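You operate a simulated robot arm through the tools that you are given. There is no shell and no other tool. Be economical: measure what you need, move in short steps, check, and stop when the job is done.

Carry out the task below with a simulated robot arm. There is one attempt and no reset: what you move stays moved.

Task
Compare the fitted gauge with the rig at about 4 and 8 bar, then sort it.
Fine: type on GAUGE, release closed to pump and open before the collar is freed; off by half a bar or more goes to the MEND tray, else READY.

Only the result counts: the job must be done as asked and must still hold three seconds after the hand-in. Knocking over, shifting, dropping, spilling or breaking anything else fails it.

Robot
A 6-joint arm with a two-finger parallel gripper, fixed in place. Base frame: the origin is at the foot of the arm, x ahead of it, y to its left, z up; the work surface is at about z = 80. Lengths are in cm, angles in degrees, forces in N, time in s.
With the tool pointing down near the work surface it reaches from about 26 to 68 cm from the base axis. Its first joint turns from -66.0 to 66.0 degrees. Payload 2.9 kg.
The TCP is the grasp point between the finger pads, 3 cm short of the fingertips. In the tool frame z runs along the fingers and y along their closing line. The gripper opens to 11 cm. The fingers are 2 cm wide and 1 cm thick; the gripper's body (4.8 by 11.2 cm) begins 5.5 cm behind the TCP.
Orientation is that of the tool frame in the base frame, as a unit quaternion [x, y, z, w]. With the fingers straight down and closing along the base's y, the tool's x points along the base's -x, its y along +y and its z along -z.

Tools
- The arm moves only by the tool servo_tool. Its argument "rows" is a list of rows, each an object (a shift or turn left out is 0, a gripper value left out holds the last) with "jaw": the opening in per cent of the stroke, from 0 (shut) to 100 (fully open); "delta_pos": the shift along the tool's x, y, z in cm, a list of three; "rotation": the turn, a rotation vector about the tool's x, y, z in degrees, a list of three. In form: [{"jaw": jaw, "delta_pos": [x, y, z], "rotation": [rx, ry, rz]}, ...]. A call has 1 to 8 rows; each row is the pose to reach, as a shift and turn from the pose commanded when the call began, along the tool's axes at that moment. A row lasts 0.2 s, in which the tool goes at most 5 cm and 8.6 degrees; a call with a longer step from one row to the next is refused whole, and so is a gripper value outside its range. Where a pose cannot be reached the arm comes as near as it can. A force on the tool above 50 N (or 10 N above the force at the start of the call, whichever is more), or a blocked arm, ends the call early, and 0.2 s more pass. Each finger travels about 10.8 cm/s and halts on what it meets, pressing with about 26 N; the grip force reading is that of the motor and also rises with nothing between the fingers. The clock runs only during rows and for 0.2 s after the last one: add rows that repeat a pose to give the fingers time. It gives the time, the measured TCP pose, the force on the tool (base axes), the opening and the grip force at its end, in the units of the frame above (readings bear some noise), with the torque about the TCP (base axes, N m) and any sound that the robot's microphone picked up.
- Cameras (640 x 400 px; columns grow to the right, rows downward): "scene" is fixed at [8.48, 43.89, 138.62]; the picture's right is [-0.69, -0.73, 0.00], its down [-0.40, 0.38, -0.83] and it looks along [0.60, -0.57, -0.56] (base axes); focal length 274 px, centre (320, 200). "wrist" rides on the gripper at [7.2, 1.7, -10.3] in the tool frame; the picture's right is [-0.23, 0.97, 0.00], its down [-0.76, -0.18, -0.62] and it looks along [-0.61, -0.14, 0.78] (tool axes); focal length 222 px, centre (320, 200). There is no depth. A picture from a camera that has moved, and an enlarged one, comes with that camera's place and axes in the base frame and with its lens.
- get_image(camera): a new picture of that camera. It takes no simulated time.
- enlarge(camera, box): a new picture of the part [left, top, right, bottom] of that camera's present view, enlarged. It takes no simulated time.
- sign_off(): hands the job in; it is judged then, once.

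Go step by step. Nothing tells you positions but the pictures and the camera data: compare them with the known pose of the tool, close in by small moves and look again before you grip or let go. The budget is 120 turns and 64 pictures, counting those below and the enlarged ones. Unless the task says otherwise, let go and move clear before handing in, and close with one line.

The tools are called after "Call:" as a command line: name --argument value ..., lists and objects as JSON in quotes. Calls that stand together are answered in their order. servo_tool: Moves the arm, as the interface text tells. Its arguments: {"type":"object","properties":{"rows":{"type":"array","items":{"type":"object","properties":{"jaw":{"type":"number"},"delta_pos":{"type":"array","items":{"type":"number"}},"rotation":{"type":"array","items":{"type":"number"}}}}}},"required":["rows"]} The other tools are called the same way: get_image (camera) takes a picture; enlarge (camera, box) takes an enlarged picture of a part of a camera's view; sign_off () hands the job in.

At the start:

```text
time: 0.0
tool_pos: [43.78, 0.72, 117.87]
tool_rot: [0.0, 1.0, 0.0, 0.0]
force: [-0.7, 0.5, -0.1]
moment: [0.03, 0.03, 0.02]
finger_gap: 11.0
finger_force: 0.0
```

scene: 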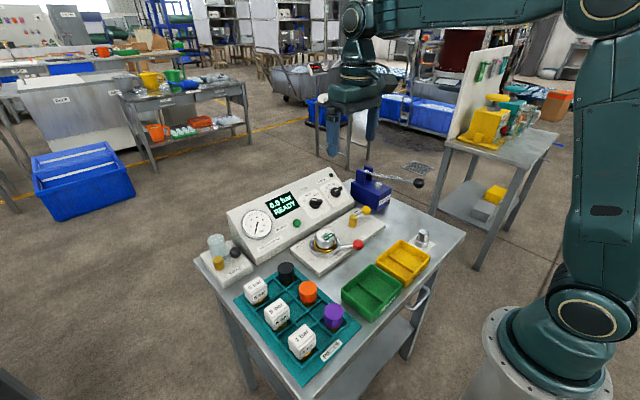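
wrist: 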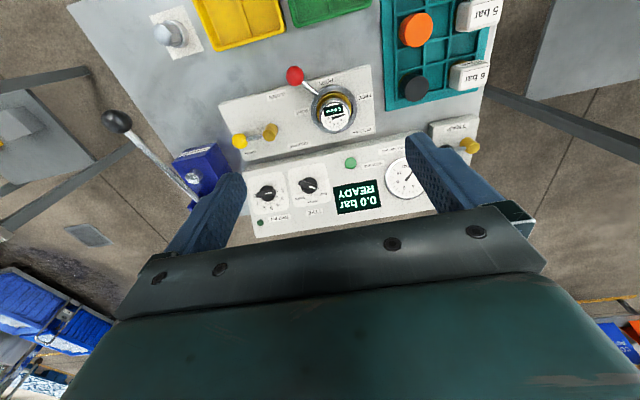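

I see a calibration bench with a console (display, two knobs, green button), a fitted gauge with a lever collar, a pump, and green and yellow trays. I'll look closer to read the labels.

Call:
enlarge --camera "wrist" --box '[210, 50, 390, 160]'

Call:
enlarge --camera "wrist" --box '[230, 140, 430, 250]'

Call:
enlarge --camera "scene" --box '[190, 150, 350, 270]'

Call:
enlarge --camera "scene" --box '[290, 160, 450, 280]'

```text
3.56 times, centred on (300, 105) of wrist
camera zoom: at [36.66, 2.51, 128.21], right [0.23, 0.97, 0.0], down [0.76, -0.18, 0.62], along [0.61, -0.14, -0.78], focal length 790 px, centre (391, 538)
```

zoom: 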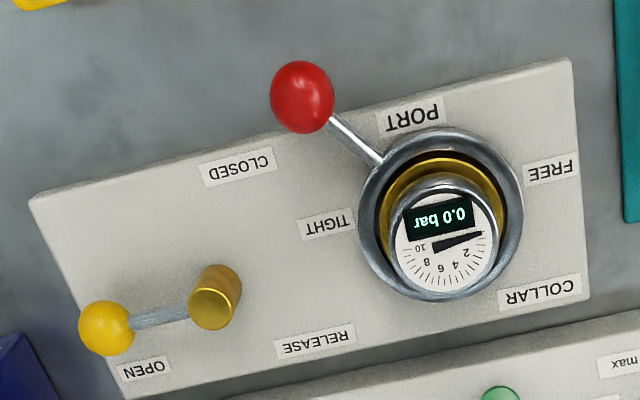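

```text
3.20 times, centred on (330, 195) of wrist
camera zoom: at [36.66, 2.51, 128.21], right [0.23, 0.97, 0.0], down [0.76, -0.18, 0.62], along [0.61, -0.14, -0.78], focal length 711 px, centre (288, 216)
```

zoom: 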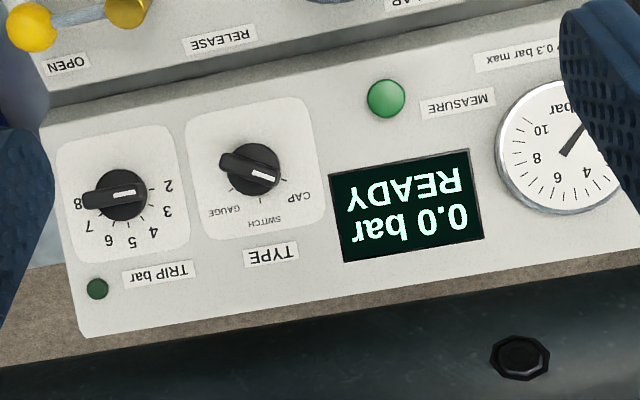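

```text
3.33 times, centred on (270, 210) of scene
camera zoom: at [8.48, 43.89, 138.62], right [-0.69, -0.73, 0.0], down [-0.4, 0.38, -0.83], along [0.6, -0.57, -0.56], focal length 912 px, centre (487, 167)
```

zoom: 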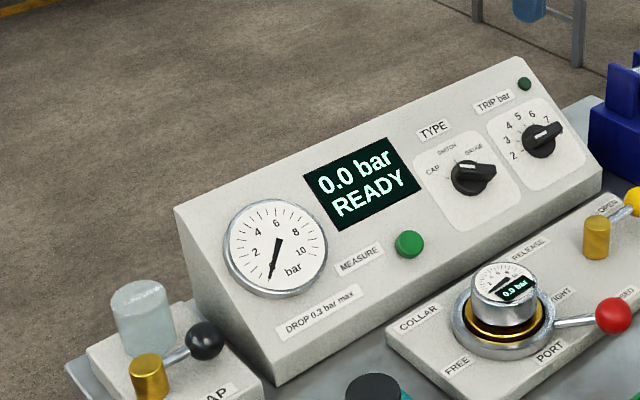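

```text
3.33 times, centred on (370, 220) of scene
camera zoom: at [8.48, 43.89, 138.62], right [-0.69, -0.73, 0.0], down [-0.4, 0.38, -0.83], along [0.6, -0.57, -0.56], focal length 912 px, centre (153, 133)
```

zoom: 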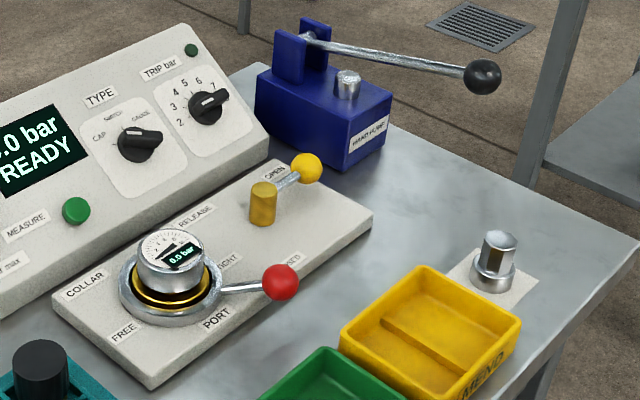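

I want a closer look at the knobs, the release valve and the pump before touching anything. I'm moving the hand lower and a little forward, still clear of everything.

Call:
servo_tool --rows '[{"delta_pos": [-1, -2, 4]}, {"delta_pos": [-2, -4, 8]}, {"delta_pos": [-3, -6, 12]}, {"delta_pos": [-3, -6, 12]}]'

Call:
get_image --camera "wrist"

Call:
enlarge --camera "scene" --box '[340, 150, 440, 220]'

```text
time: 1.0
tool_pos: [46.9, -5.11, 106.05]
tool_rot: [-0.001, 1.0, 0.0, 0.0]
force: [-0.6, -0.1, 0.0]
moment: [-0.03, 0.0, 0.02]
finger_gap: 10.97
finger_force: 0.0
```

```text
57 pictures are left
camera wrist: at [39.71, -3.35, 116.36], right [0.23, 0.97, 0.0], down [0.76, -0.18, 0.62], along [0.61, -0.14, -0.78], focal length 222 px, centre (320, 200)
```

wrist: 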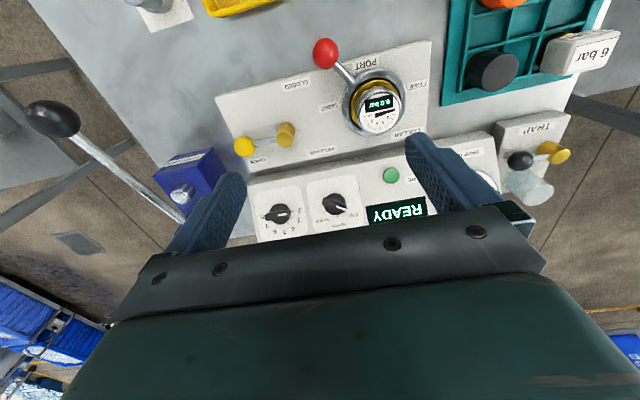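

```text
5.71 times, centred on (390, 185) of scene
camera zoom: at [8.48, 43.89, 138.62], right [-0.69, -0.73, 0.0], down [-0.4, 0.38, -0.83], along [0.6, -0.57, -0.56], focal length 1563 px, centre (-80, 286)
```

zoom: 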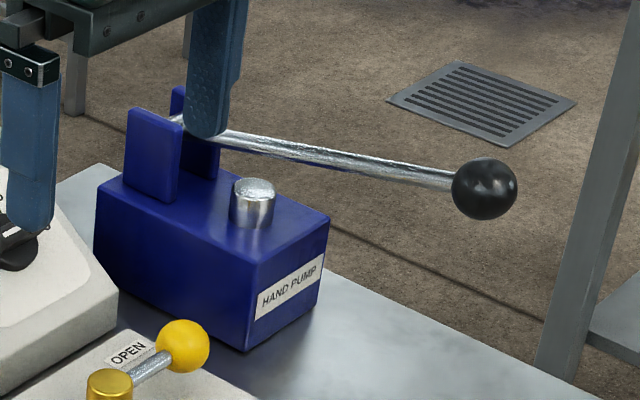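

The pump handle runs from a pivot at the far end to the black ball near the robot. Next I check the knob pointer and the valve from this closer view.

Call:
enlarge --camera "wrist" --box '[245, 160, 405, 250]'

Call:
enlarge --camera "wrist" --box '[215, 30, 435, 170]'

```text
4.00 times, centred on (325, 205) of wrist
camera zoom: at [39.71, -3.35, 116.36], right [0.23, 0.97, 0.0], down [0.76, -0.18, 0.62], along [0.61, -0.14, -0.78], focal length 888 px, centre (300, 180)
```

zoom: 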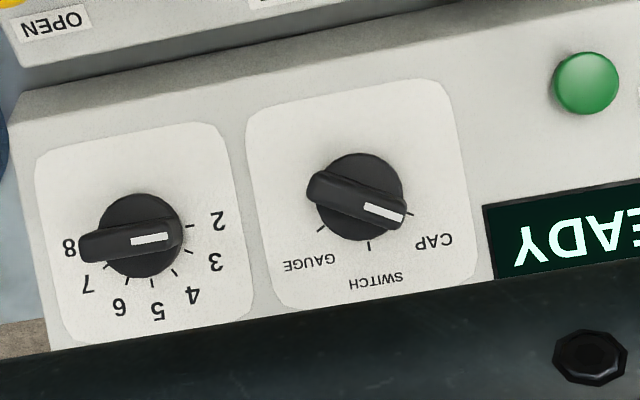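

```text
2.86 times, centred on (325, 100) of wrist
camera zoom: at [39.71, -3.35, 116.36], right [0.23, 0.97, 0.0], down [0.76, -0.18, 0.62], along [0.61, -0.14, -0.78], focal length 635 px, centre (306, 486)
```

zoom: 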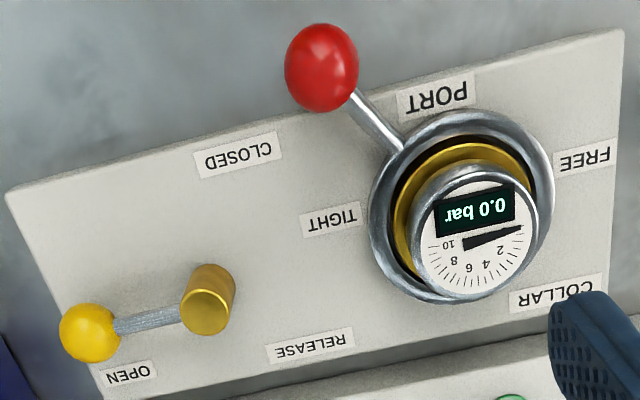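

The TYPE knob's white mark sits on CAP, so it needs about 120° clockwise to GAUGE. The panel is tilted about 35°. I'm tilting the tool to face it first, then checking.

Call:
servo_tool --rows '[{"delta_pos": [-1.6, -0.2, 1.2], "rotation": [0, -7, 0], "jaw": 60}, {"delta_pos": [-3.2, -0.4, 2.4], "rotation": [0, -14, 0]}, {"delta_pos": [-4.8, -0.6, 3.6], "rotation": [0, -21, 0]}, {"delta_pos": [-6.4, -0.8, 4.8], "rotation": [0, -28, 0]}, {"delta_pos": [-8.1, -1.0, 6], "rotation": [0, -35, 0]}, {"delta_pos": [-8.1, -1.0, 6], "rotation": [0, -35, 0]}]'

Call:
get_image --camera "wrist"

Call:
get_image --camera "scene"

```text
time: 2.4
tool_pos: [55.05, -6.33, 99.78]
tool_rot: [0.0, 0.954, 0.0, 0.3]
force: [-0.6, 0.2, 0.2]
moment: [0.0, 0.0, -0.02]
finger_gap: 6.59
finger_force: 0.1
```

```text
53 pictures are left
camera wrist: at [43.17, -4.45, 104.14], right [0.19, 0.97, 0.13], down [0.27, -0.18, 0.95], along [0.95, -0.14, -0.29], focal length 222 px, centre (320, 200)
```

wrist: 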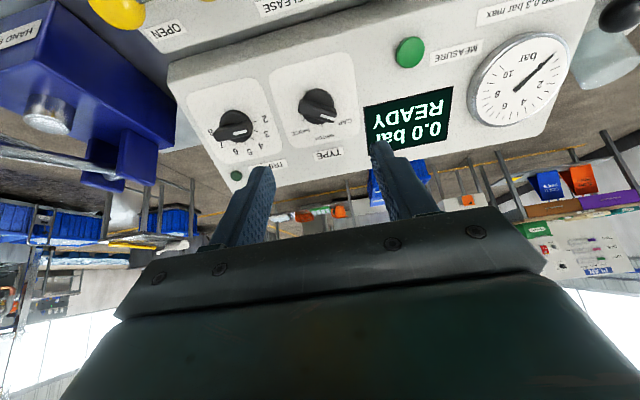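

```text
52 pictures are left
```

scene: 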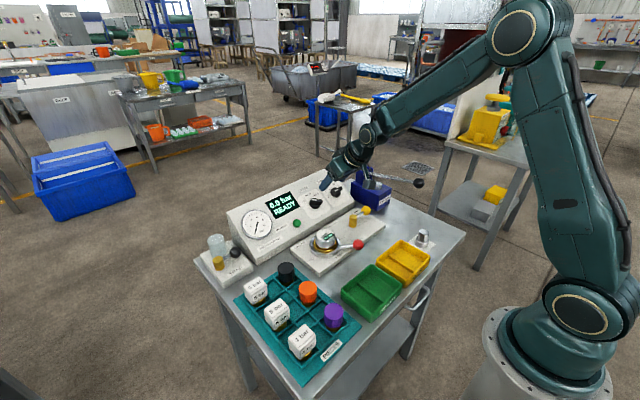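

I'm checking the panel tilt with an enlarged view before I approach the knob.

Call:
enlarge --camera "wrist" --box '[160, 30, 400, 190]'

Call:
enlarge --camera "scene" --box '[220, 150, 400, 270]'

```text
2.50 times, centred on (280, 110) of wrist
camera zoom: at [43.17, -4.45, 104.14], right [0.19, 0.97, 0.13], down [0.27, -0.18, 0.95], along [0.95, -0.14, -0.29], focal length 555 px, centre (420, 425)
```

zoom: 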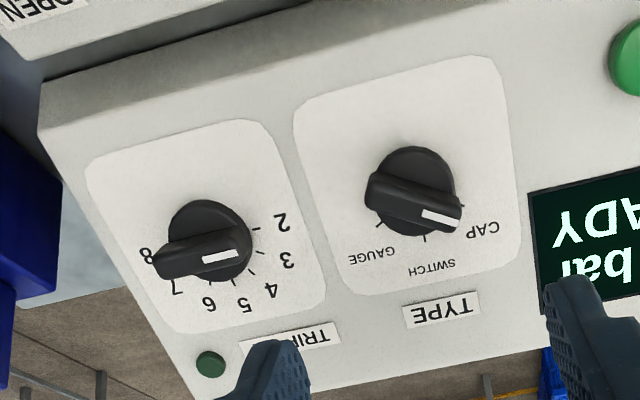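

```text
3.33 times, centred on (310, 210) of scene
camera zoom: at [8.48, 43.89, 138.62], right [-0.69, -0.73, 0.0], down [-0.4, 0.38, -0.83], along [0.6, -0.57, -0.56], focal length 912 px, centre (353, 167)
```

zoom: 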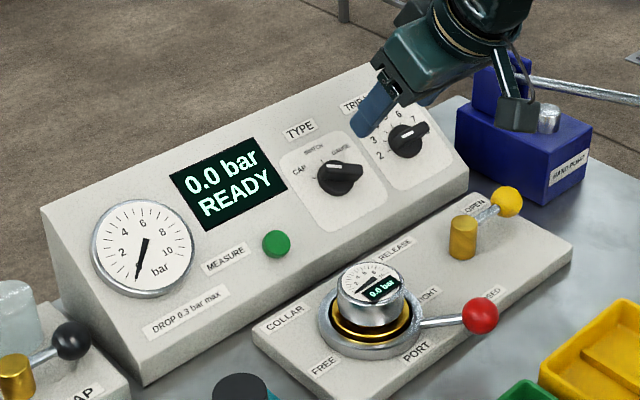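

The panel tilt works out at about 36° and the knob is near (63.3, -6.1, 87.4). I'm turning the fingers 60° to straddle the knob's bar and moving to a stand-off on its axis.

Call:
servo_tool --rows '[{"delta_pos": [0, 0, 0.9], "rotation": [0, 0, -8.5], "jaw": 40}, {"delta_pos": [0.1, 0, 1.9], "rotation": [0, 0, -17]}, {"delta_pos": [0.1, 0.1, 2.9], "rotation": [0, 0, -25.5]}, {"delta_pos": [0.2, 0.1, 3.9], "rotation": [0, 0, -34]}, {"delta_pos": [0.2, 0.1, 4.9], "rotation": [0, 0, -42.5]}, {"delta_pos": [0.3, 0.2, 5.9], "rotation": [0, 0, -51]}, {"delta_pos": [0.33, 0.2, 6.8], "rotation": [0, 0, -59.5]}, {"delta_pos": [0.33, 0.2, 6.8], "rotation": [0, 0, -60]}]'

Call:
get_image --camera "wrist"

Call:
enlarge --camera "scene" --box '[270, 150, 390, 230]'

```text
time: 4.2
tool_pos: [58.65, -6.25, 94.3]
tool_rot: [-0.479, 0.825, -0.15, 0.26]
force: [0.7, -0.3, -0.7]
moment: [-0.03, 0.0, 0.02]
finger_gap: 4.4
finger_force: 0.1
```

```text
49 pictures are left
camera wrist: at [48.53, -11.47, 99.7], right [-0.6, 0.68, -0.42], down [0.08, 0.57, 0.82], along [0.8, 0.46, -0.4], focal length 222 px, centre (320, 200)
```

wrist: 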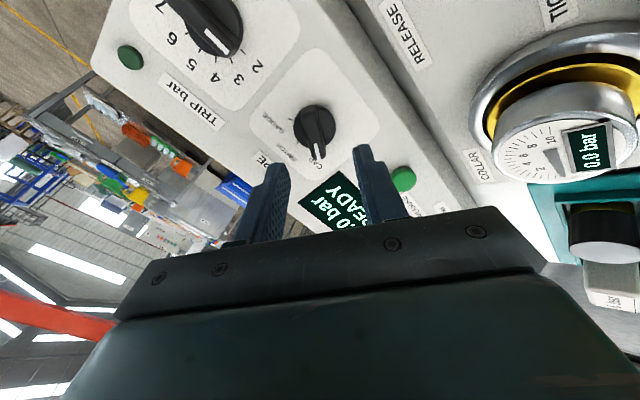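

```text
5.00 times, centred on (330, 190) of scene
camera zoom: at [8.48, 43.89, 138.62], right [-0.69, -0.73, 0.0], down [-0.4, 0.38, -0.83], along [0.6, -0.57, -0.56], focal length 1368 px, centre (270, 250)
```

zoom: 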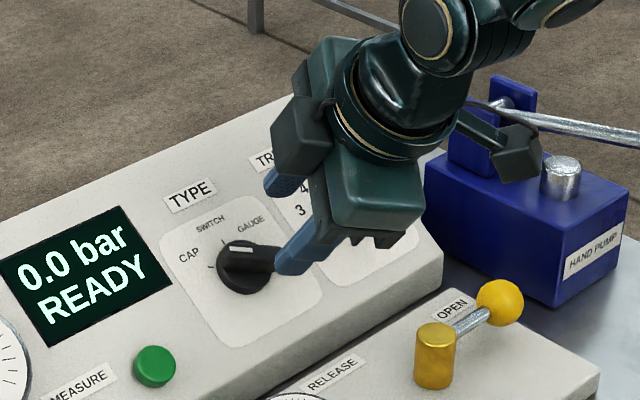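

The fingers are aligned with the bar. I'm correcting the aim slightly and advancing 4 cm along the knob axis.

Call:
servo_tool --rows '[{"delta_pos": [0.7, -0.25, 0]}, {"delta_pos": [0.7, -0.25, 2]}, {"delta_pos": [0.7, -0.25, 3.8]}, {"delta_pos": [0.7, -0.25, 3.8]}]'

Call:
get_image --camera "wrist"

Call:
enlarge --camera "scene" --box '[270, 150, 390, 230]'

```text
time: 5.2
tool_pos: [60.82, -6.85, 91.06]
tool_rot: [-0.477, 0.826, -0.15, 0.261]
force: [1.1, 0.1, -0.1]
moment: [-0.01, 0.0, 0.03]
finger_gap: 4.42
finger_force: 0.1
```

```text
47 pictures are left
camera wrist: at [50.65, -12.24, 96.46], right [-0.6, 0.68, -0.42], down [0.08, 0.57, 0.82], along [0.8, 0.45, -0.4], focal length 222 px, centre (320, 200)
```

wrist: 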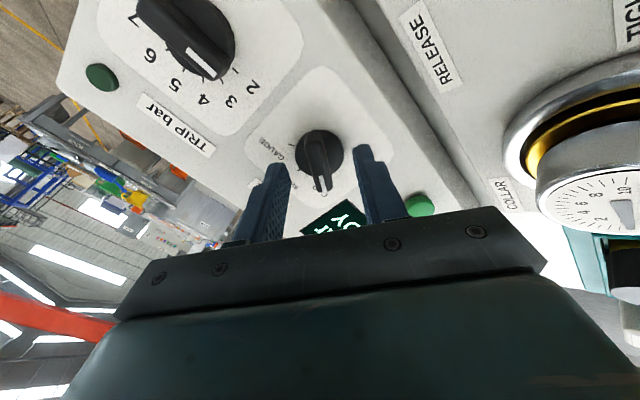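

```text
5.00 times, centred on (330, 190) of scene
camera zoom: at [8.48, 43.89, 138.62], right [-0.69, -0.73, 0.0], down [-0.4, 0.38, -0.83], along [0.6, -0.57, -0.56], focal length 1368 px, centre (270, 250)
```

zoom: 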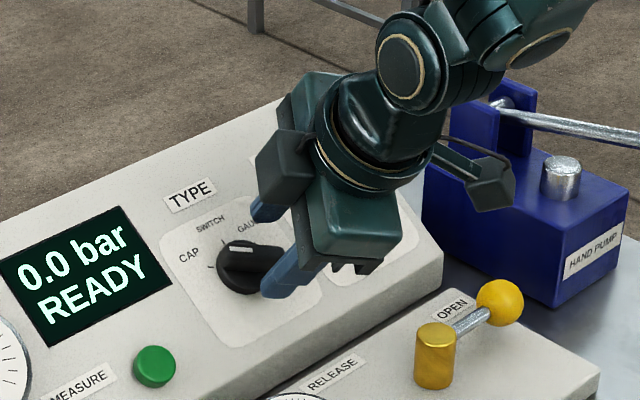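

The bar is centred between the fingers with its top just past the tips. I'm advancing a bit more and closing.

Call:
servo_tool --rows '[{"delta_pos": [0, 0, 0.8]}, {"delta_pos": [0, 0, 1.5]}, {"delta_pos": [0, 0, 1.5], "jaw": 0}, {"delta_pos": [0, 0, 1.5], "jaw": 0}, {"delta_pos": [0, 0, 1.5], "jaw": 0}]'

Call:
get_image --camera "wrist"

```text
time: 6.4
tool_pos: [61.77, -6.95, 89.79]
tool_rot: [-0.477, 0.825, -0.152, 0.262]
force: [15.7, -5.2, -0.5]
moment: [-0.33, 0.11, -0.26]
finger_gap: 1.28
finger_force: 44.3
```

```text
45 pictures are left
camera wrist: at [51.6, -12.27, 95.29], right [-0.59, 0.68, -0.42], down [0.08, 0.57, 0.82], along [0.8, 0.45, -0.39], focal length 222 px, centre (320, 200)
```

wrist: 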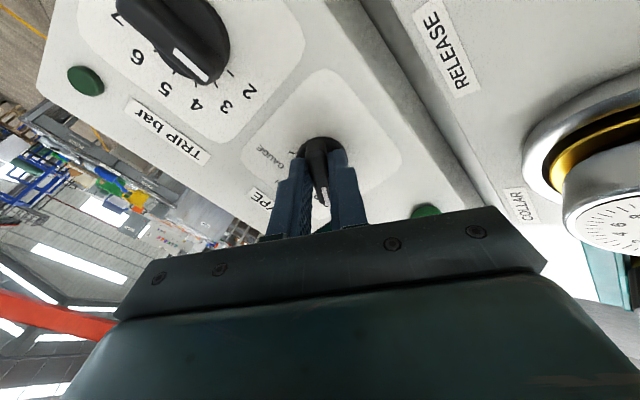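

The bar is gripped (gap 1.28 cm), with a slight side force. I'm centring slightly, then turning clockwise in stages.

Call:
servo_tool --rows '[{"delta_pos": [0, -0.15, 0]}, {"delta_pos": [0, -0.15, 0], "rotation": [0, 0, 8]}, {"delta_pos": [0, -0.15, 0], "rotation": [0, 0, 16]}, {"delta_pos": [0, -0.15, 0], "rotation": [0, 0, 16]}]'

```text
time: 7.4
tool_pos: [61.59, -6.96, 89.87]
tool_rot: [-0.357, 0.885, -0.111, 0.279]
force: [-9.8, -3.8, 9.2]
moment: [0.45, -0.7, 0.33]
finger_gap: 1.28
finger_force: 44.8
```

Call:
servo_tool --rows '[{"delta_pos": [0, 0, -0.1], "rotation": [0, 0, 8]}, {"delta_pos": [0, 0, -0.1], "rotation": [0, 0, 16]}, {"delta_pos": [0, 0, -0.1], "rotation": [0, 0, 24]}, {"delta_pos": [0, 0, -0.1], "rotation": [0, 0, 32]}, {"delta_pos": [0, 0, -0.1], "rotation": [0, 0, 40]}, {"delta_pos": [0, 0, -0.1], "rotation": [0, 0, 44]}]'

Call:
enlarge --camera "scene" --box '[270, 150, 390, 230]'

```text
time: 8.8
tool_pos: [61.51, -6.47, 89.86]
tool_rot: [-0.001, 0.954, 0.003, 0.299]
force: [-4.0, 22.7, -14.4]
moment: [-0.11, -0.81, 0.06]
finger_gap: 1.29
finger_force: 45.1
```

```text
5.00 times, centred on (330, 190) of scene
camera zoom: at [8.5, 43.95, 138.61], right [-0.69, -0.73, 0.0], down [-0.4, 0.38, -0.83], along [0.6, -0.57, -0.56], focal length 1368 px, centre (270, 250)
```

zoom: 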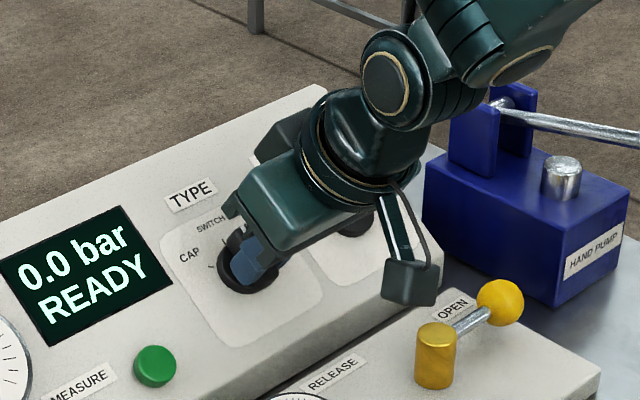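

Halfway, at SWITCH. The knob pushes the tool towards +y, so I'm recentring and continuing to GAUGE.

Call:
servo_tool --rows '[{"delta_pos": [0, 0.3, 0]}, {"delta_pos": [0, 0.3, 0], "rotation": [0, 0, 8.5]}, {"delta_pos": [0, 0.3, 0], "rotation": [0, 0, 17]}, {"delta_pos": [0, 0.3, 0], "rotation": [0, 0, 25.5]}, {"delta_pos": [0, 0.3, 0], "rotation": [0, 0, 34]}, {"delta_pos": [0, 0.3, 0], "rotation": [0, 0, 42.5]}, {"delta_pos": [0, 0.3, 0], "rotation": [0, 0, 51]}, {"delta_pos": [0, 0.3, 0], "rotation": [0, 0, 59]}]'

```text
time: 10.6
tool_pos: [61.66, -6.12, 89.85]
tool_rot: [0.467, 0.831, 0.153, 0.26]
force: [11.1, 25.0, -22.2]
moment: [0.02, 0.18, 0.09]
finger_gap: 1.29
finger_force: 44.6
```

Rotation is done (about 58°). I'm opening, backing off along the axis and checking the mark.

Call:
servo_tool --rows '[{"jaw": 30}, {"jaw": 30}, {"delta_pos": [0, 0, -3]}, {"delta_pos": [0, 0, -7]}, {"delta_pos": [0, 0, -7]}]'

Call:
get_image --camera "wrist"

Call:
enlarge --camera "scene" --box '[270, 150, 390, 230]'

```text
time: 11.8
tool_pos: [57.71, -6.81, 95.71]
tool_rot: [0.47, 0.83, 0.148, 0.262]
force: [0.0, -0.1, 1.5]
moment: [0.01, 0.01, 0.0]
finger_gap: 3.3
finger_force: 0.0
```

```text
43 pictures are left
camera wrist: at [49.95, 0.27, 102.75], right [0.78, 0.31, 0.55], down [-0.16, -0.74, 0.65], along [0.61, -0.59, -0.53], focal length 222 px, centre (320, 200)
```

wrist: 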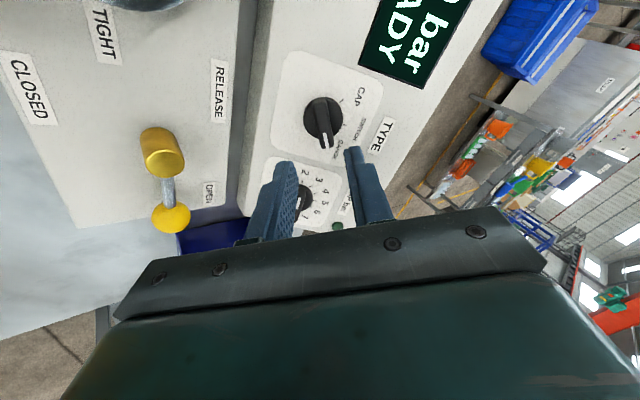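

```text
5.00 times, centred on (330, 190) of scene
camera zoom: at [8.48, 43.89, 138.62], right [-0.69, -0.73, 0.0], down [-0.4, 0.38, -0.83], along [0.6, -0.57, -0.56], focal length 1368 px, centre (270, 250)
```

zoom: 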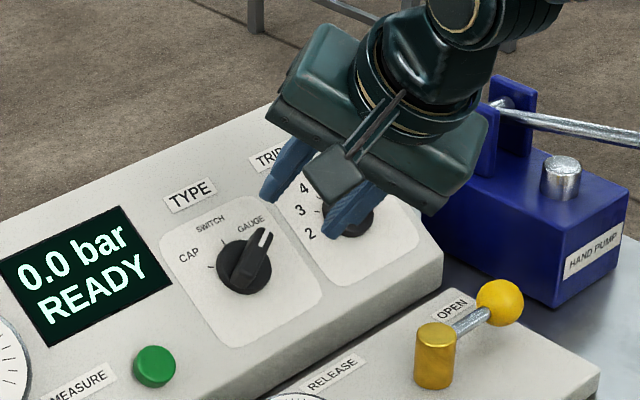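

TYPE is on GAUGE. Next is the release valve: its axis is near (51.9, -11.9) and its ball near (51.7, -18.3, 84.3). I'm levelling the tool and moving over it with the fingers shut, to use them as a pushing peg.

Call:
servo_tool --rows '[{"delta_pos": [0, 0, -1], "rotation": [0, 0, -8.5], "jaw": 0}, {"delta_pos": [0, 0, -2], "rotation": [0, 0, -17]}, {"delta_pos": [0, 0, -3], "rotation": [0, 0, -25.5]}, {"delta_pos": [0, 0, -3], "rotation": [0, 0, -34]}, {"delta_pos": [0, 0, -3], "rotation": [0, 0, -42.5]}, {"delta_pos": [0, 0, -3], "rotation": [0, 0, -51]}, {"delta_pos": [0, 0, -3], "rotation": [0, 0, -59]}, {"delta_pos": [0, 0, -3], "rotation": [0, 0, -59]}]'

Call:
servo_tool --rows '[{"delta_pos": [0.3, -2, -0.2], "rotation": [0, 7, 0]}, {"delta_pos": [0.6, -4, -0.4], "rotation": [0, 14, 0]}, {"delta_pos": [0.9, -6, -0.5], "rotation": [0, 21, 0]}, {"delta_pos": [1.2, -8, -0.7], "rotation": [0, 28, 0]}, {"delta_pos": [1.5, -9.3, -0.8], "rotation": [0, 35, 0]}, {"delta_pos": [1.5, -9.3, -0.8], "rotation": [0, 35, 0]}]'

Call:
get_image --camera "wrist"

```text
time: 13.6
tool_pos: [55.9, -6.61, 98.12]
tool_rot: [-0.001, 0.954, -0.001, 0.3]
force: [-0.2, -0.4, -0.5]
moment: [0.0, 0.01, 0.01]
finger_gap: 0.0
finger_force: 25.4
```

```text
time: 15.0
tool_pos: [54.11, -15.91, 97.92]
tool_rot: [0.001, 1.0, 0.0, -0.001]
force: [-0.7, 0.0, -0.3]
moment: [0.0, 0.01, -0.03]
finger_gap: 0.0
finger_force: 25.9
```

```text
41 pictures are left
camera wrist: at [46.9, -14.14, 108.22], right [0.23, 0.97, 0.0], down [0.76, -0.18, 0.62], along [0.61, -0.14, -0.78], focal length 222 px, centre (320, 200)
```

wrist: 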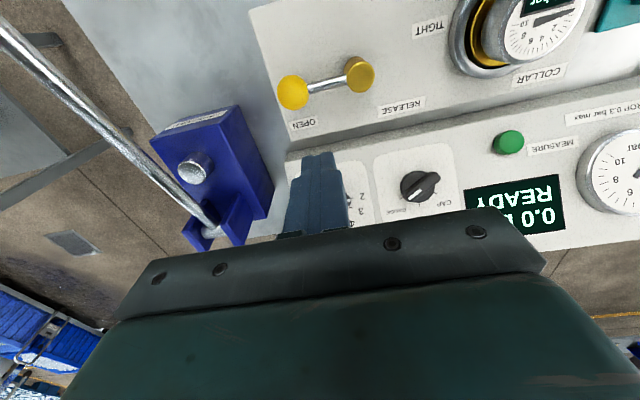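

Geometry is confirmed. I'm lowering the closed fingers beside the lever rod, on its console side.

Call:
servo_tool --rows '[{"delta_pos": [0, 0, 4]}, {"delta_pos": [0, 0, 8]}, {"delta_pos": [0, 0, 10.5]}, {"delta_pos": [0, 0, 11.9]}, {"delta_pos": [0, 0, 11.9]}]'

Call:
get_image --camera "wrist"

Call:
enlarge --camera "scene" --box '[300, 170, 420, 250]'

```text
time: 16.2
tool_pos: [54.15, -15.9, 86.01]
tool_rot: [0.001, 1.0, 0.0, 0.0]
force: [0.2, 0.0, -0.5]
moment: [-0.02, 0.02, 0.0]
finger_gap: 0.01
finger_force: 26.0
```

```text
40 pictures are left
camera wrist: at [46.88, -14.11, 96.35], right [0.23, 0.97, 0.0], down [0.76, -0.18, 0.62], along [0.61, -0.14, -0.78], focal length 222 px, centre (320, 200)
```

wrist: 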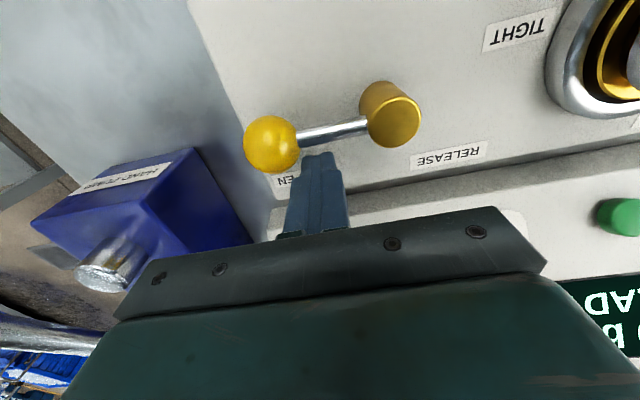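

```text
5.00 times, centred on (360, 210) of scene
camera zoom: at [8.48, 43.89, 138.62], right [-0.69, -0.73, 0.0], down [-0.4, 0.38, -0.83], along [0.6, -0.57, -0.56], focal length 1368 px, centre (120, 150)
```

zoom: 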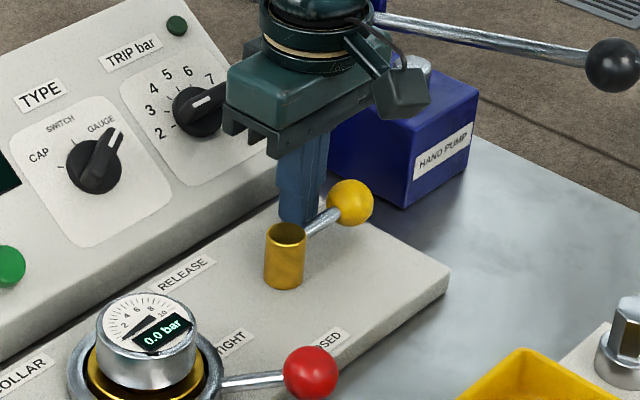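

The peg sits between ball and valve. I'm sweeping it along the arc towards CLOSED.

Call:
servo_tool --rows '[{"delta_pos": [1.15, 0.1, 0]}, {"delta_pos": [2.63, -0.13, 0]}, {"delta_pos": [4.12, 0.16, 0]}, {"delta_pos": [5.4, 0.94, 0]}, {"delta_pos": [6.35, 2.11, 0]}, {"delta_pos": [6.65, 2.8, 0]}, {"delta_pos": [6.65, 3.0, 0]}]'

Call:
enlarge --camera "scene" --box '[300, 170, 420, 250]'

```text
time: 17.9
tool_pos: [47.68, -13.73, 86.0]
tool_rot: [0.008, 1.0, -0.009, 0.005]
force: [2.7, -10.5, -5.0]
moment: [-0.18, -0.08, 0.03]
finger_gap: 0.01
finger_force: 26.9
stopped in row 7: the force on the tool passed its limit (the readings are from after the stop); the commanded pose is now the measured one
```

```text
5.00 times, centred on (360, 210) of scene
camera zoom: at [8.49, 43.87, 138.63], right [-0.69, -0.73, 0.0], down [-0.4, 0.38, -0.83], along [0.6, -0.57, -0.56], focal length 1368 px, centre (120, 150)
```

zoom: 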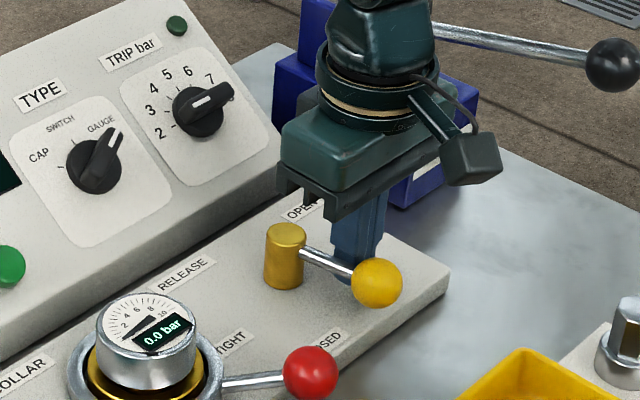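

The lever swung to CLOSED and hit its stop. I'm backing off and going above the pump handle's ball near (41.2, -30.8, 93.8).

Call:
servo_tool --rows '[{"delta_pos": [0, -1.2, 0]}, {"delta_pos": [0, -1.2, -5]}, {"delta_pos": [0, -1.2, -10]}, {"delta_pos": [0, -1.2, -15]}, {"delta_pos": [1, -3.2, -18], "rotation": [0, 0, -3]}, {"delta_pos": [3, -7, -18], "rotation": [0, 0, -6], "jaw": 55}, {"delta_pos": [4.5, -11, -18], "rotation": [0, 0, -9]}, {"delta_pos": [5, -15, -18], "rotation": [0, 0, -12]}]'

Call:
get_image --camera "wrist"

Call:
enlarge --camera "scene" --box '[240, 150, 440, 270]'

```text
time: 19.7
tool_pos: [42.38, -28.2, 104.18]
tool_rot: [-0.1, 0.995, -0.007, 0.003]
force: [0.4, 0.1, 0.5]
moment: [0.01, 0.01, 0.01]
finger_gap: 6.05
finger_force: 0.1
```

```text
37 pictures are left
camera wrist: at [34.84, -27.77, 114.25], right [0.03, 1.0, -0.01], down [0.78, -0.02, 0.63], along [0.63, -0.03, -0.78], focal length 222 px, centre (320, 200)
```

wrist: 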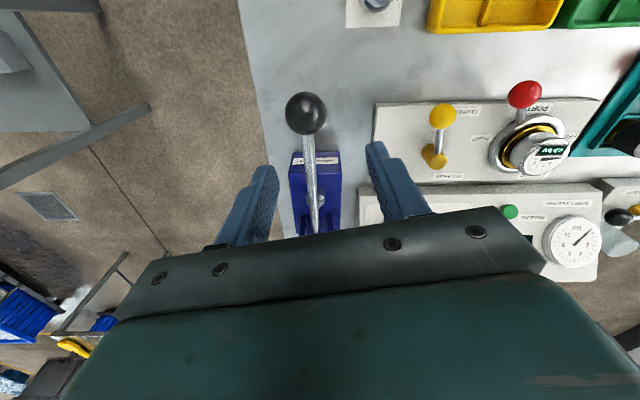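

```text
3.20 times, centred on (340, 210) of scene
camera zoom: at [8.47, 43.89, 138.63], right [-0.69, -0.73, 0.0], down [-0.4, 0.38, -0.83], along [0.6, -0.57, -0.56], focal length 875 px, centre (256, 168)
```

zoom: 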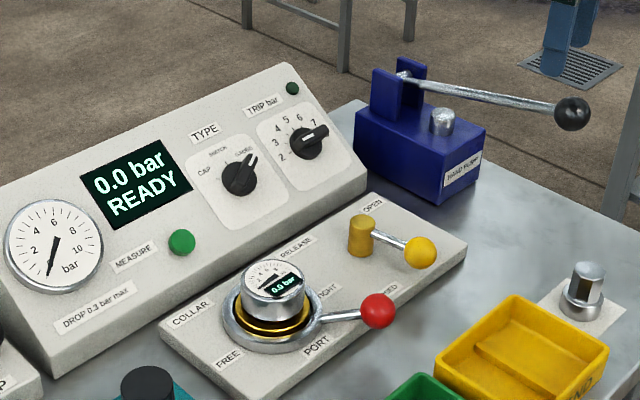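

The ball is at about (40.5, -29.2, 95.5) and the handle runs along x, with its pivot near x=61. I'm undoing the yaw and centring above the ball.

Call:
servo_tool --rows '[{"delta_pos": [1, -0.3, 0], "rotation": [0, 0, 6]}, {"delta_pos": [2.07, -0.65, 0], "rotation": [0, 0, 12]}, {"delta_pos": [2.07, -0.65, 3], "rotation": [0, 0, 12]}, {"delta_pos": [2.07, -0.65, 3], "rotation": [0, 0, 12]}]'

Call:
get_image --camera "wrist"

```text
time: 20.7
tool_pos: [40.49, -29.34, 101.15]
tool_rot: [0.008, 1.0, -0.007, 0.005]
force: [0.6, 0.9, 0.8]
moment: [0.02, 0.0, -0.01]
finger_gap: 6.05
finger_force: 0.0
```

```text
35 pictures are left
camera wrist: at [33.24, -27.31, 111.3], right [0.24, 0.97, -0.01], down [0.75, -0.18, 0.63], along [0.61, -0.16, -0.77], focal length 222 px, centre (320, 200)
```

wrist: 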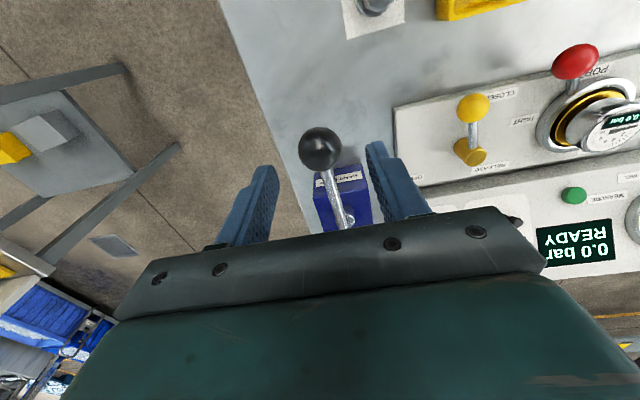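

The ball is centred under the hand. I'm lowering 5.5 cm and gripping it.

Call:
servo_tool --rows '[{"delta_pos": [0, 0, 3]}, {"delta_pos": [0, 0, 5.5]}, {"delta_pos": [0, 0, 5.5], "jaw": 0}, {"delta_pos": [0, 0, 5.5], "jaw": 0}, {"delta_pos": [0, 0, 5.5], "jaw": 0}]'

```text
time: 21.9
tool_pos: [40.51, -29.35, 95.63]
tool_rot: [0.008, 1.0, -0.008, 0.005]
force: [0.5, -12.0, -5.1]
moment: [-0.16, -0.21, -0.09]
finger_gap: 3.44
finger_force: 44.9
```

I have the ball gripped (3.44 cm). I'm making a trial down-stroke of 4 cm and reading the displays.

Call:
servo_tool --rows '[{"delta_pos": [0, 0, 1.5]}, {"delta_pos": [0, 0, 3]}, {"delta_pos": [0, 0, 4]}, {"delta_pos": [0, 0, 4]}]'

Call:
enlarge --camera "scene" --box '[230, 170, 430, 290]'

```text
time: 22.9
tool_pos: [40.36, -29.42, 91.64]
tool_rot: [0.009, 1.0, -0.008, 0.003]
force: [-21.5, -14.2, 8.1]
moment: [-0.01, -0.87, -0.07]
finger_gap: 3.39
finger_force: 45.2
```

```text
3.20 times, centred on (330, 230) of scene
camera zoom: at [8.41, 43.86, 138.64], right [-0.69, -0.73, 0.0], down [-0.4, 0.38, -0.83], along [0.6, -0.57, -0.56], focal length 875 px, centre (288, 104)
```

zoom: 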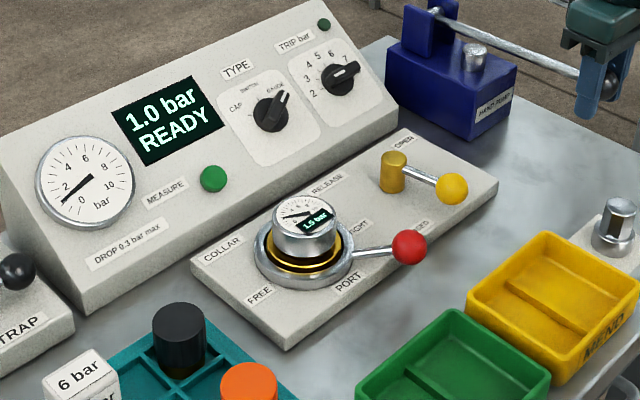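

The pump works: the rig reads 1.0 bar and the gauge about 1.5. I'm continuing the stroke down.

Call:
servo_tool --rows '[{"delta_pos": [0.2, 0.1, 1]}, {"delta_pos": [0.1, 0.1, 2]}, {"delta_pos": [0, 0.1, 3]}, {"delta_pos": [0, 0.1, 3]}]'

Call:
enlarge --camera "scene" --box '[230, 170, 430, 290]'

```text
time: 23.9
tool_pos: [40.62, -29.48, 88.66]
tool_rot: [0.008, 1.0, -0.008, 0.006]
force: [-9.5, -18.3, 7.9]
moment: [-0.08, -0.78, 0.0]
finger_gap: 3.38
finger_force: 45.0
```

```text
3.20 times, centred on (330, 230) of scene
camera zoom: at [8.44, 43.86, 138.64], right [-0.69, -0.73, 0.0], down [-0.4, 0.38, -0.83], along [0.6, -0.57, -0.56], focal length 875 px, centre (288, 104)
```

zoom: 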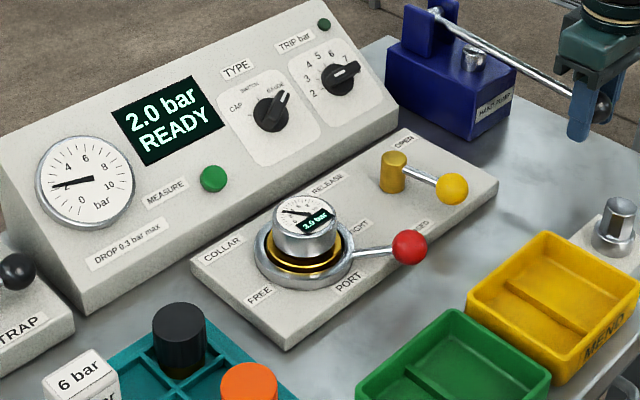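

Two bar reached after about 7 cm of stroke. I'm lifting the handle back up and doing a second stroke to reach about 4 bar.

Call:
servo_tool --rows '[{"delta_pos": [0.2, -0.1, -2]}, {"delta_pos": [0.2, -0.1, -4]}, {"delta_pos": [0.1, -0.1, -6]}, {"delta_pos": [0, -0.1, -7]}, {"delta_pos": [0.2, -0.1, -5]}, {"delta_pos": [0.2, -0.1, -3]}, {"delta_pos": [0.1, -0.1, -1]}, {"delta_pos": [0, -0.1, 0]}]'

Call:
enlarge --camera "scene" --box '[230, 170, 350, 250]'

```text
time: 25.7
tool_pos: [40.39, -29.45, 88.6]
tool_rot: [0.008, 1.0, -0.006, 0.002]
force: [-13.5, -1.7, 8.2]
moment: [0.05, -1.09, 0.06]
finger_gap: 3.4
finger_force: 45.0
```

```text
5.00 times, centred on (290, 210) of scene
camera zoom: at [8.43, 43.9, 138.63], right [-0.69, -0.73, 0.0], down [-0.4, 0.38, -0.83], along [0.6, -0.57, -0.56], focal length 1368 px, centre (470, 150)
```

zoom: 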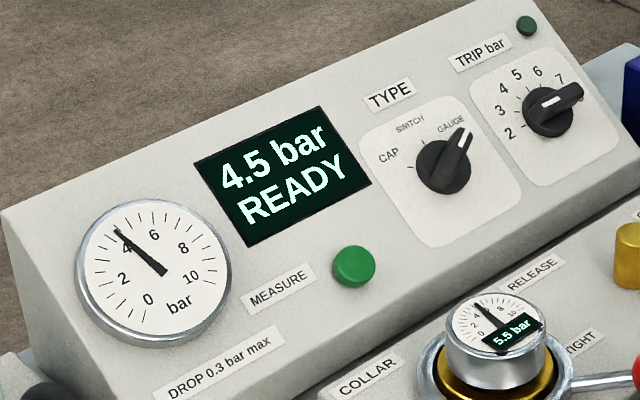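

Call:
enlarge --camera "scene" --box '[314, 226, 344, 246]'

```text
16.00 times, centred on (329, 236) of scene
camera zoom: at [8.43, 43.9, 138.63], right [-0.69, -0.73, 0.0], down [-0.4, 0.38, -0.83], along [0.6, -0.57, -0.56], focal length 4377 px, centre (176, -376)
```

zoom: 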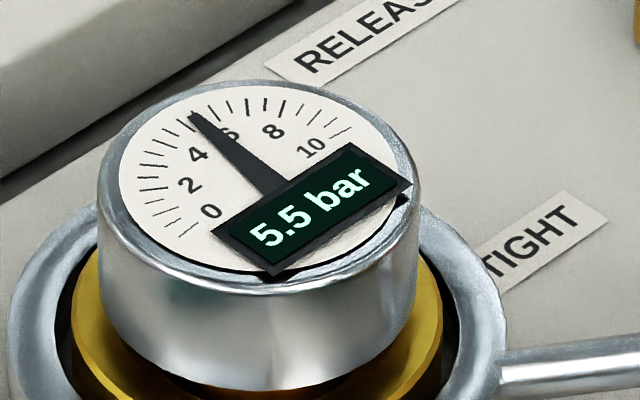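

The rig reads 4.5 bar and the gauge 5.5. That is a bit far from "about 4", so I'll vent and redo it properly. I'm letting go of the handle and moving to the release lever, this time gripping its rod.

Call:
servo_tool --rows '[{"jaw": 60}, {"jaw": 60}, {"delta_pos": [0, 0, -5]}, {"delta_pos": [0, 0, -10]}, {"delta_pos": [-2, 4.5, -10]}, {"delta_pos": [-4, 9, -10], "jaw": 30}, {"delta_pos": [-5.5, 13, -10]}, {"delta_pos": [-7, 17, -10]}]'

Call:
get_image --camera "wrist"

```text
time: 27.0
tool_pos: [42.3, -25.39, 98.77]
tool_rot: [0.022, 1.0, -0.015, 0.005]
force: [1.5, 1.6, 0.9]
moment: [0.05, -0.05, 0.02]
finger_gap: 3.17
finger_force: 0.0
stopped in row 6: the force on the tool passed its limit (the readings are from after the stop); the commanded pose is now the measured one
```

```text
30 pictures are left
camera wrist: at [35.08, -22.94, 108.84], right [0.27, 0.96, -0.03], down [0.75, -0.19, 0.64], along [0.61, -0.19, -0.77], focal length 222 px, centre (320, 200)
```

wrist: 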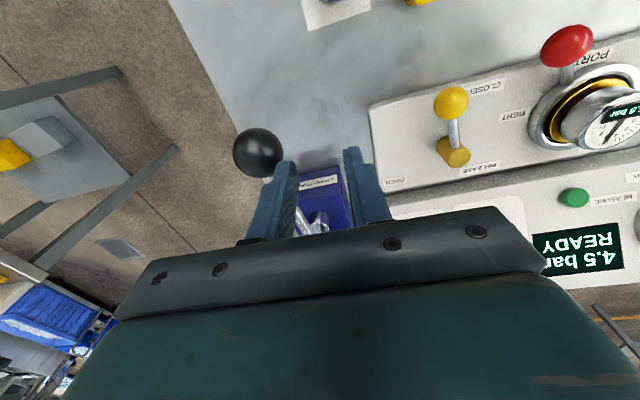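

The handle had sprung up by itself and a finger brushed its ball; the handle only moves on its pivot and the rig still holds 4.5 bar. I'm moving away towards the release lever and squaring the tool.

Call:
servo_tool --rows '[{"delta_pos": [0, 2, 0], "rotation": [-0.6, 0.2, -0.8]}, {"delta_pos": [-1.5, 6, 0], "rotation": [-1.2, 0.4, -1.6]}, {"delta_pos": [-3.5, 10, 0], "rotation": [-1.7, 0.6, -2.5]}, {"delta_pos": [-5.1, 13, 0], "rotation": [-1.7, 0.6, -2.5]}, {"delta_pos": [-5.1, 13, 0], "rotation": [-1.7, 0.6, -2.5]}]'

Call:
get_image --camera "wrist"

```text
time: 28.2
tool_pos: [48.08, -12.85, 98.41]
tool_rot: [0.004, 1.0, -0.002, 0.0]
force: [-0.1, -0.3, -0.7]
moment: [0.02, 0.01, -0.01]
finger_gap: 3.29
finger_force: 0.0
```

```text
29 pictures are left
camera wrist: at [40.9, -10.96, 108.65], right [0.23, 0.97, 0.0], down [0.76, -0.18, 0.62], along [0.61, -0.15, -0.78], focal length 222 px, centre (320, 200)
```

wrist: 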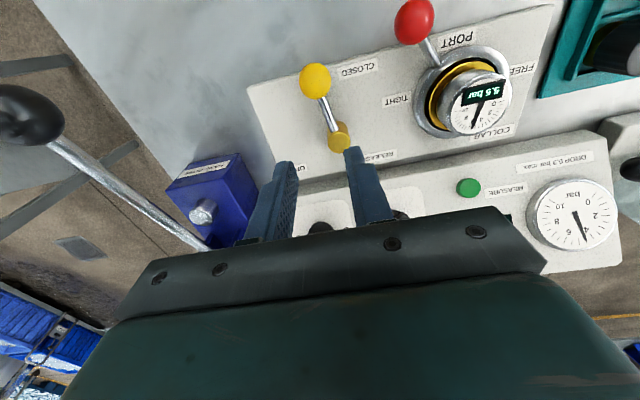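

The release lever's rod runs from (51.2, -11.3) to its ball at (45.2, -12.6). I'm lowering with the fingers straddling the rod, and gripping.

Call:
servo_tool --rows '[{"delta_pos": [0.8, 0.65, 4], "rotation": [0, 0, -5]}, {"delta_pos": [0.8, 0.65, 8], "rotation": [0, 0, -10]}, {"delta_pos": [0.8, 0.65, 12.2], "rotation": [0, 0, -11]}, {"delta_pos": [0.8, 0.65, 12.2], "rotation": [0, 0, -11], "jaw": 0}, {"delta_pos": [0.8, 0.65, 12.2], "rotation": [0, 0, -11], "jaw": 0}]'

Call:
enlarge --camera "scene" --box '[300, 170, 420, 250]'

```text
time: 29.4
tool_pos: [47.53, -12.17, 86.34]
tool_rot: [-0.092, 0.996, -0.002, 0.003]
force: [13.2, -0.8, -4.0]
moment: [0.08, -1.06, -0.16]
finger_gap: 0.94
finger_force: 45.4
```

```text
5.00 times, centred on (360, 210) of scene
camera zoom: at [8.52, 43.89, 138.62], right [-0.69, -0.73, 0.0], down [-0.4, 0.38, -0.83], along [0.6, -0.57, -0.56], focal length 1368 px, centre (120, 150)
```

zoom: 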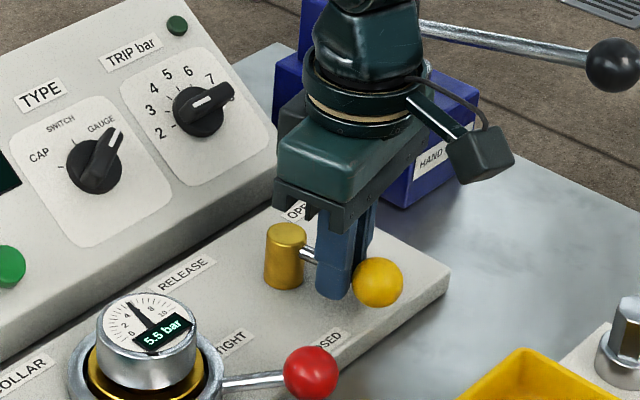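

The rod is gripped. I'm turning it about the valve axis towards OPEN.

Call:
servo_tool --rows '[{"delta_pos": [-0.04, -0.54, 0], "rotation": [0, 0, -8]}, {"delta_pos": [-0.15, -1.07, 0], "rotation": [0, 0, -16]}, {"delta_pos": [-0.34, -1.59, 0], "rotation": [0, 0, -24]}, {"delta_pos": [-0.59, -2.07, 0], "rotation": [0, 0, -32]}, {"delta_pos": [-0.91, -2.51, 0], "rotation": [0, 0, -40]}, {"delta_pos": [-1.29, -2.9, 0], "rotation": [0, 0, -48]}, {"delta_pos": [-1.72, -3.23, 0], "rotation": [0, 0, -56]}, {"delta_pos": [-2.19, -3.5, 0], "rotation": [0, 0, -64]}]'

Call:
enlarge --camera "scene" --box '[230, 170, 430, 290]'

```text
time: 31.2
tool_pos: [50.38, -15.44, 86.32]
tool_rot: [-0.606, 0.795, -0.004, 0.002]
force: [25.7, 4.4, -2.0]
moment: [0.64, -0.65, -0.97]
finger_gap: 0.96
finger_force: 45.2
```

```text
3.20 times, centred on (330, 230) of scene
camera zoom: at [8.54, 43.9, 138.62], right [-0.69, -0.73, 0.0], down [-0.4, 0.38, -0.83], along [0.6, -0.57, -0.56], focal length 875 px, centre (288, 104)
```

zoom: 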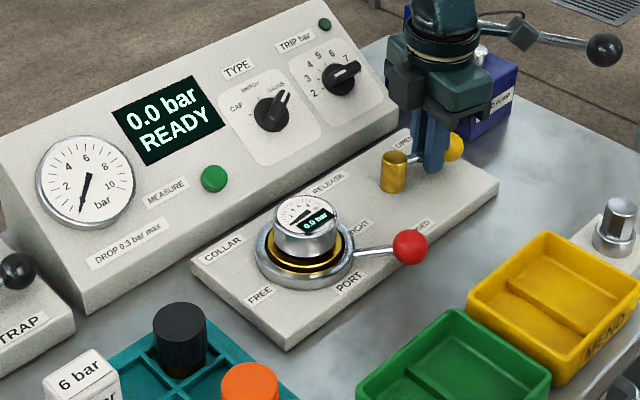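

Vented to 0.0 bar on both. I'm turning the lever back to CLOSED with the same grip.

Call:
servo_tool --rows '[{"delta_pos": [-0.04, 0.54, 0], "rotation": [0, 0, 8]}, {"delta_pos": [-0.15, 1.07, 0], "rotation": [0, 0, 16]}, {"delta_pos": [-0.34, 1.59, 0], "rotation": [0, 0, 24]}, {"delta_pos": [-0.59, 2.07, 0], "rotation": [0, 0, 32]}, {"delta_pos": [-0.91, 2.51, 0], "rotation": [0, 0, 40]}, {"delta_pos": [-1.29, 2.9, 0], "rotation": [0, 0, 48]}, {"delta_pos": [-1.72, 3.23, 0], "rotation": [0, 0, 56]}, {"delta_pos": [-2.25, 3.53, 0], "rotation": [0, 0, 64.5]}]'

Call:
servo_tool --rows '[{"delta_pos": [0, 0.15, 0]}, {"jaw": 30}, {"jaw": 30}, {"delta_pos": [0, 0, -5]}, {"delta_pos": [0, 0, -10]}, {"delta_pos": [0, 0, -15]}, {"delta_pos": [0, 0, -18], "rotation": [0, 0, 5]}, {"delta_pos": [0, 0, -18], "rotation": [0, 0, 10.5]}]'

Call:
get_image --camera "scene"

```text
time: 33.0
tool_pos: [47.55, -12.11, 86.37]
tool_rot: [-0.086, 0.996, -0.003, 0.004]
force: [31.8, 6.1, -11.1]
moment: [0.13, 0.25, 0.03]
finger_gap: 0.95
finger_force: 44.7
```

```text
time: 34.8
tool_pos: [47.2, -12.16, 104.3]
tool_rot: [0.005, 1.0, -0.002, 0.0]
force: [0.8, 0.4, 0.1]
moment: [0.02, 0.0, 0.0]
finger_gap: 3.31
finger_force: 0.0
```

```text
26 pictures are left
```

scene: 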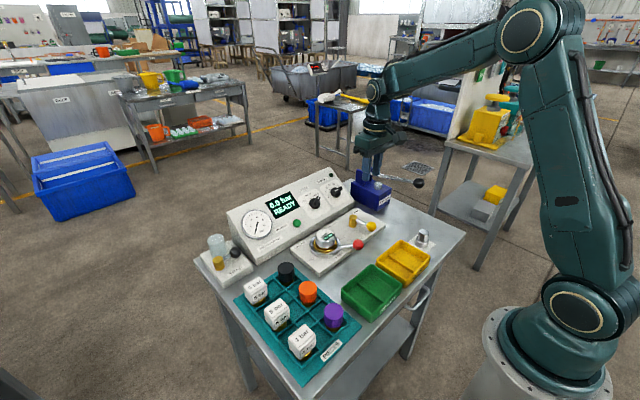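

Valve is closed again and the pump handle is back at its rest height. I'm returning to above the ball, then gripping it as before.

Call:
servo_tool --rows '[{"delta_pos": [1.7, -4.3, 0], "jaw": 55}, {"delta_pos": [3.4, -8.6, 0]}, {"delta_pos": [5.1, -12.8, 0]}, {"delta_pos": [6.7, -17.1, 0]}, {"delta_pos": [6.7, -17.1, 3]}, {"delta_pos": [6.7, -17.1, 3]}]'

Call:
get_image --camera "wrist"

```text
time: 36.2
tool_pos: [40.26, -29.34, 101.29]
tool_rot: [0.003, 1.0, -0.001, 0.0]
force: [-0.7, 0.3, 0.2]
moment: [0.03, 0.03, 0.02]
finger_gap: 6.06
finger_force: 0.0
```

```text
25 pictures are left
camera wrist: at [33.02, -27.41, 111.48], right [0.23, 0.97, 0.0], down [0.76, -0.18, 0.62], along [0.61, -0.15, -0.78], focal length 222 px, centre (320, 200)
```

wrist: 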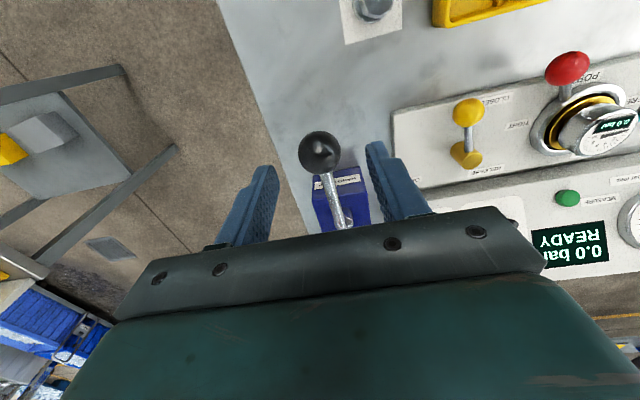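

Call:
servo_tool --rows '[{"delta_pos": [0, 0, 3]}, {"delta_pos": [0, 0, 5.6]}, {"delta_pos": [0, 0, 5.6], "jaw": 0}, {"delta_pos": [0, 0, 5.6], "jaw": 0}, {"delta_pos": [0.1, 0, 7.6]}, {"delta_pos": [0.1, 0, 9.6]}, {"delta_pos": [0, 0, 11.6]}, {"delta_pos": [-0.1, 0, 12.6]}]'

Call:
enlarge --camera "scene" --box '[230, 170, 350, 250]'

```text
time: 38.0
tool_pos: [40.54, -29.47, 88.66]
tool_rot: [0.007, 1.0, -0.003, 0.0]
force: [-12.9, -24.1, 9.3]
moment: [0.01, -1.11, -0.05]
finger_gap: 3.41
finger_force: 44.9
```

```text
5.00 times, centred on (290, 210) of scene
camera zoom: at [8.43, 43.84, 138.65], right [-0.69, -0.73, 0.0], down [-0.4, 0.38, -0.83], along [0.6, -0.57, -0.56], focal length 1368 px, centre (470, 150)
```

zoom: 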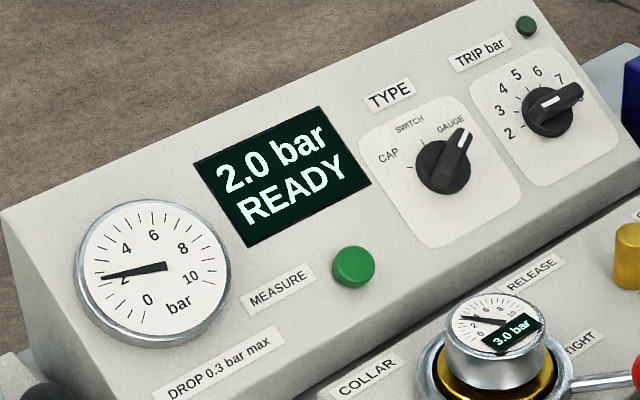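

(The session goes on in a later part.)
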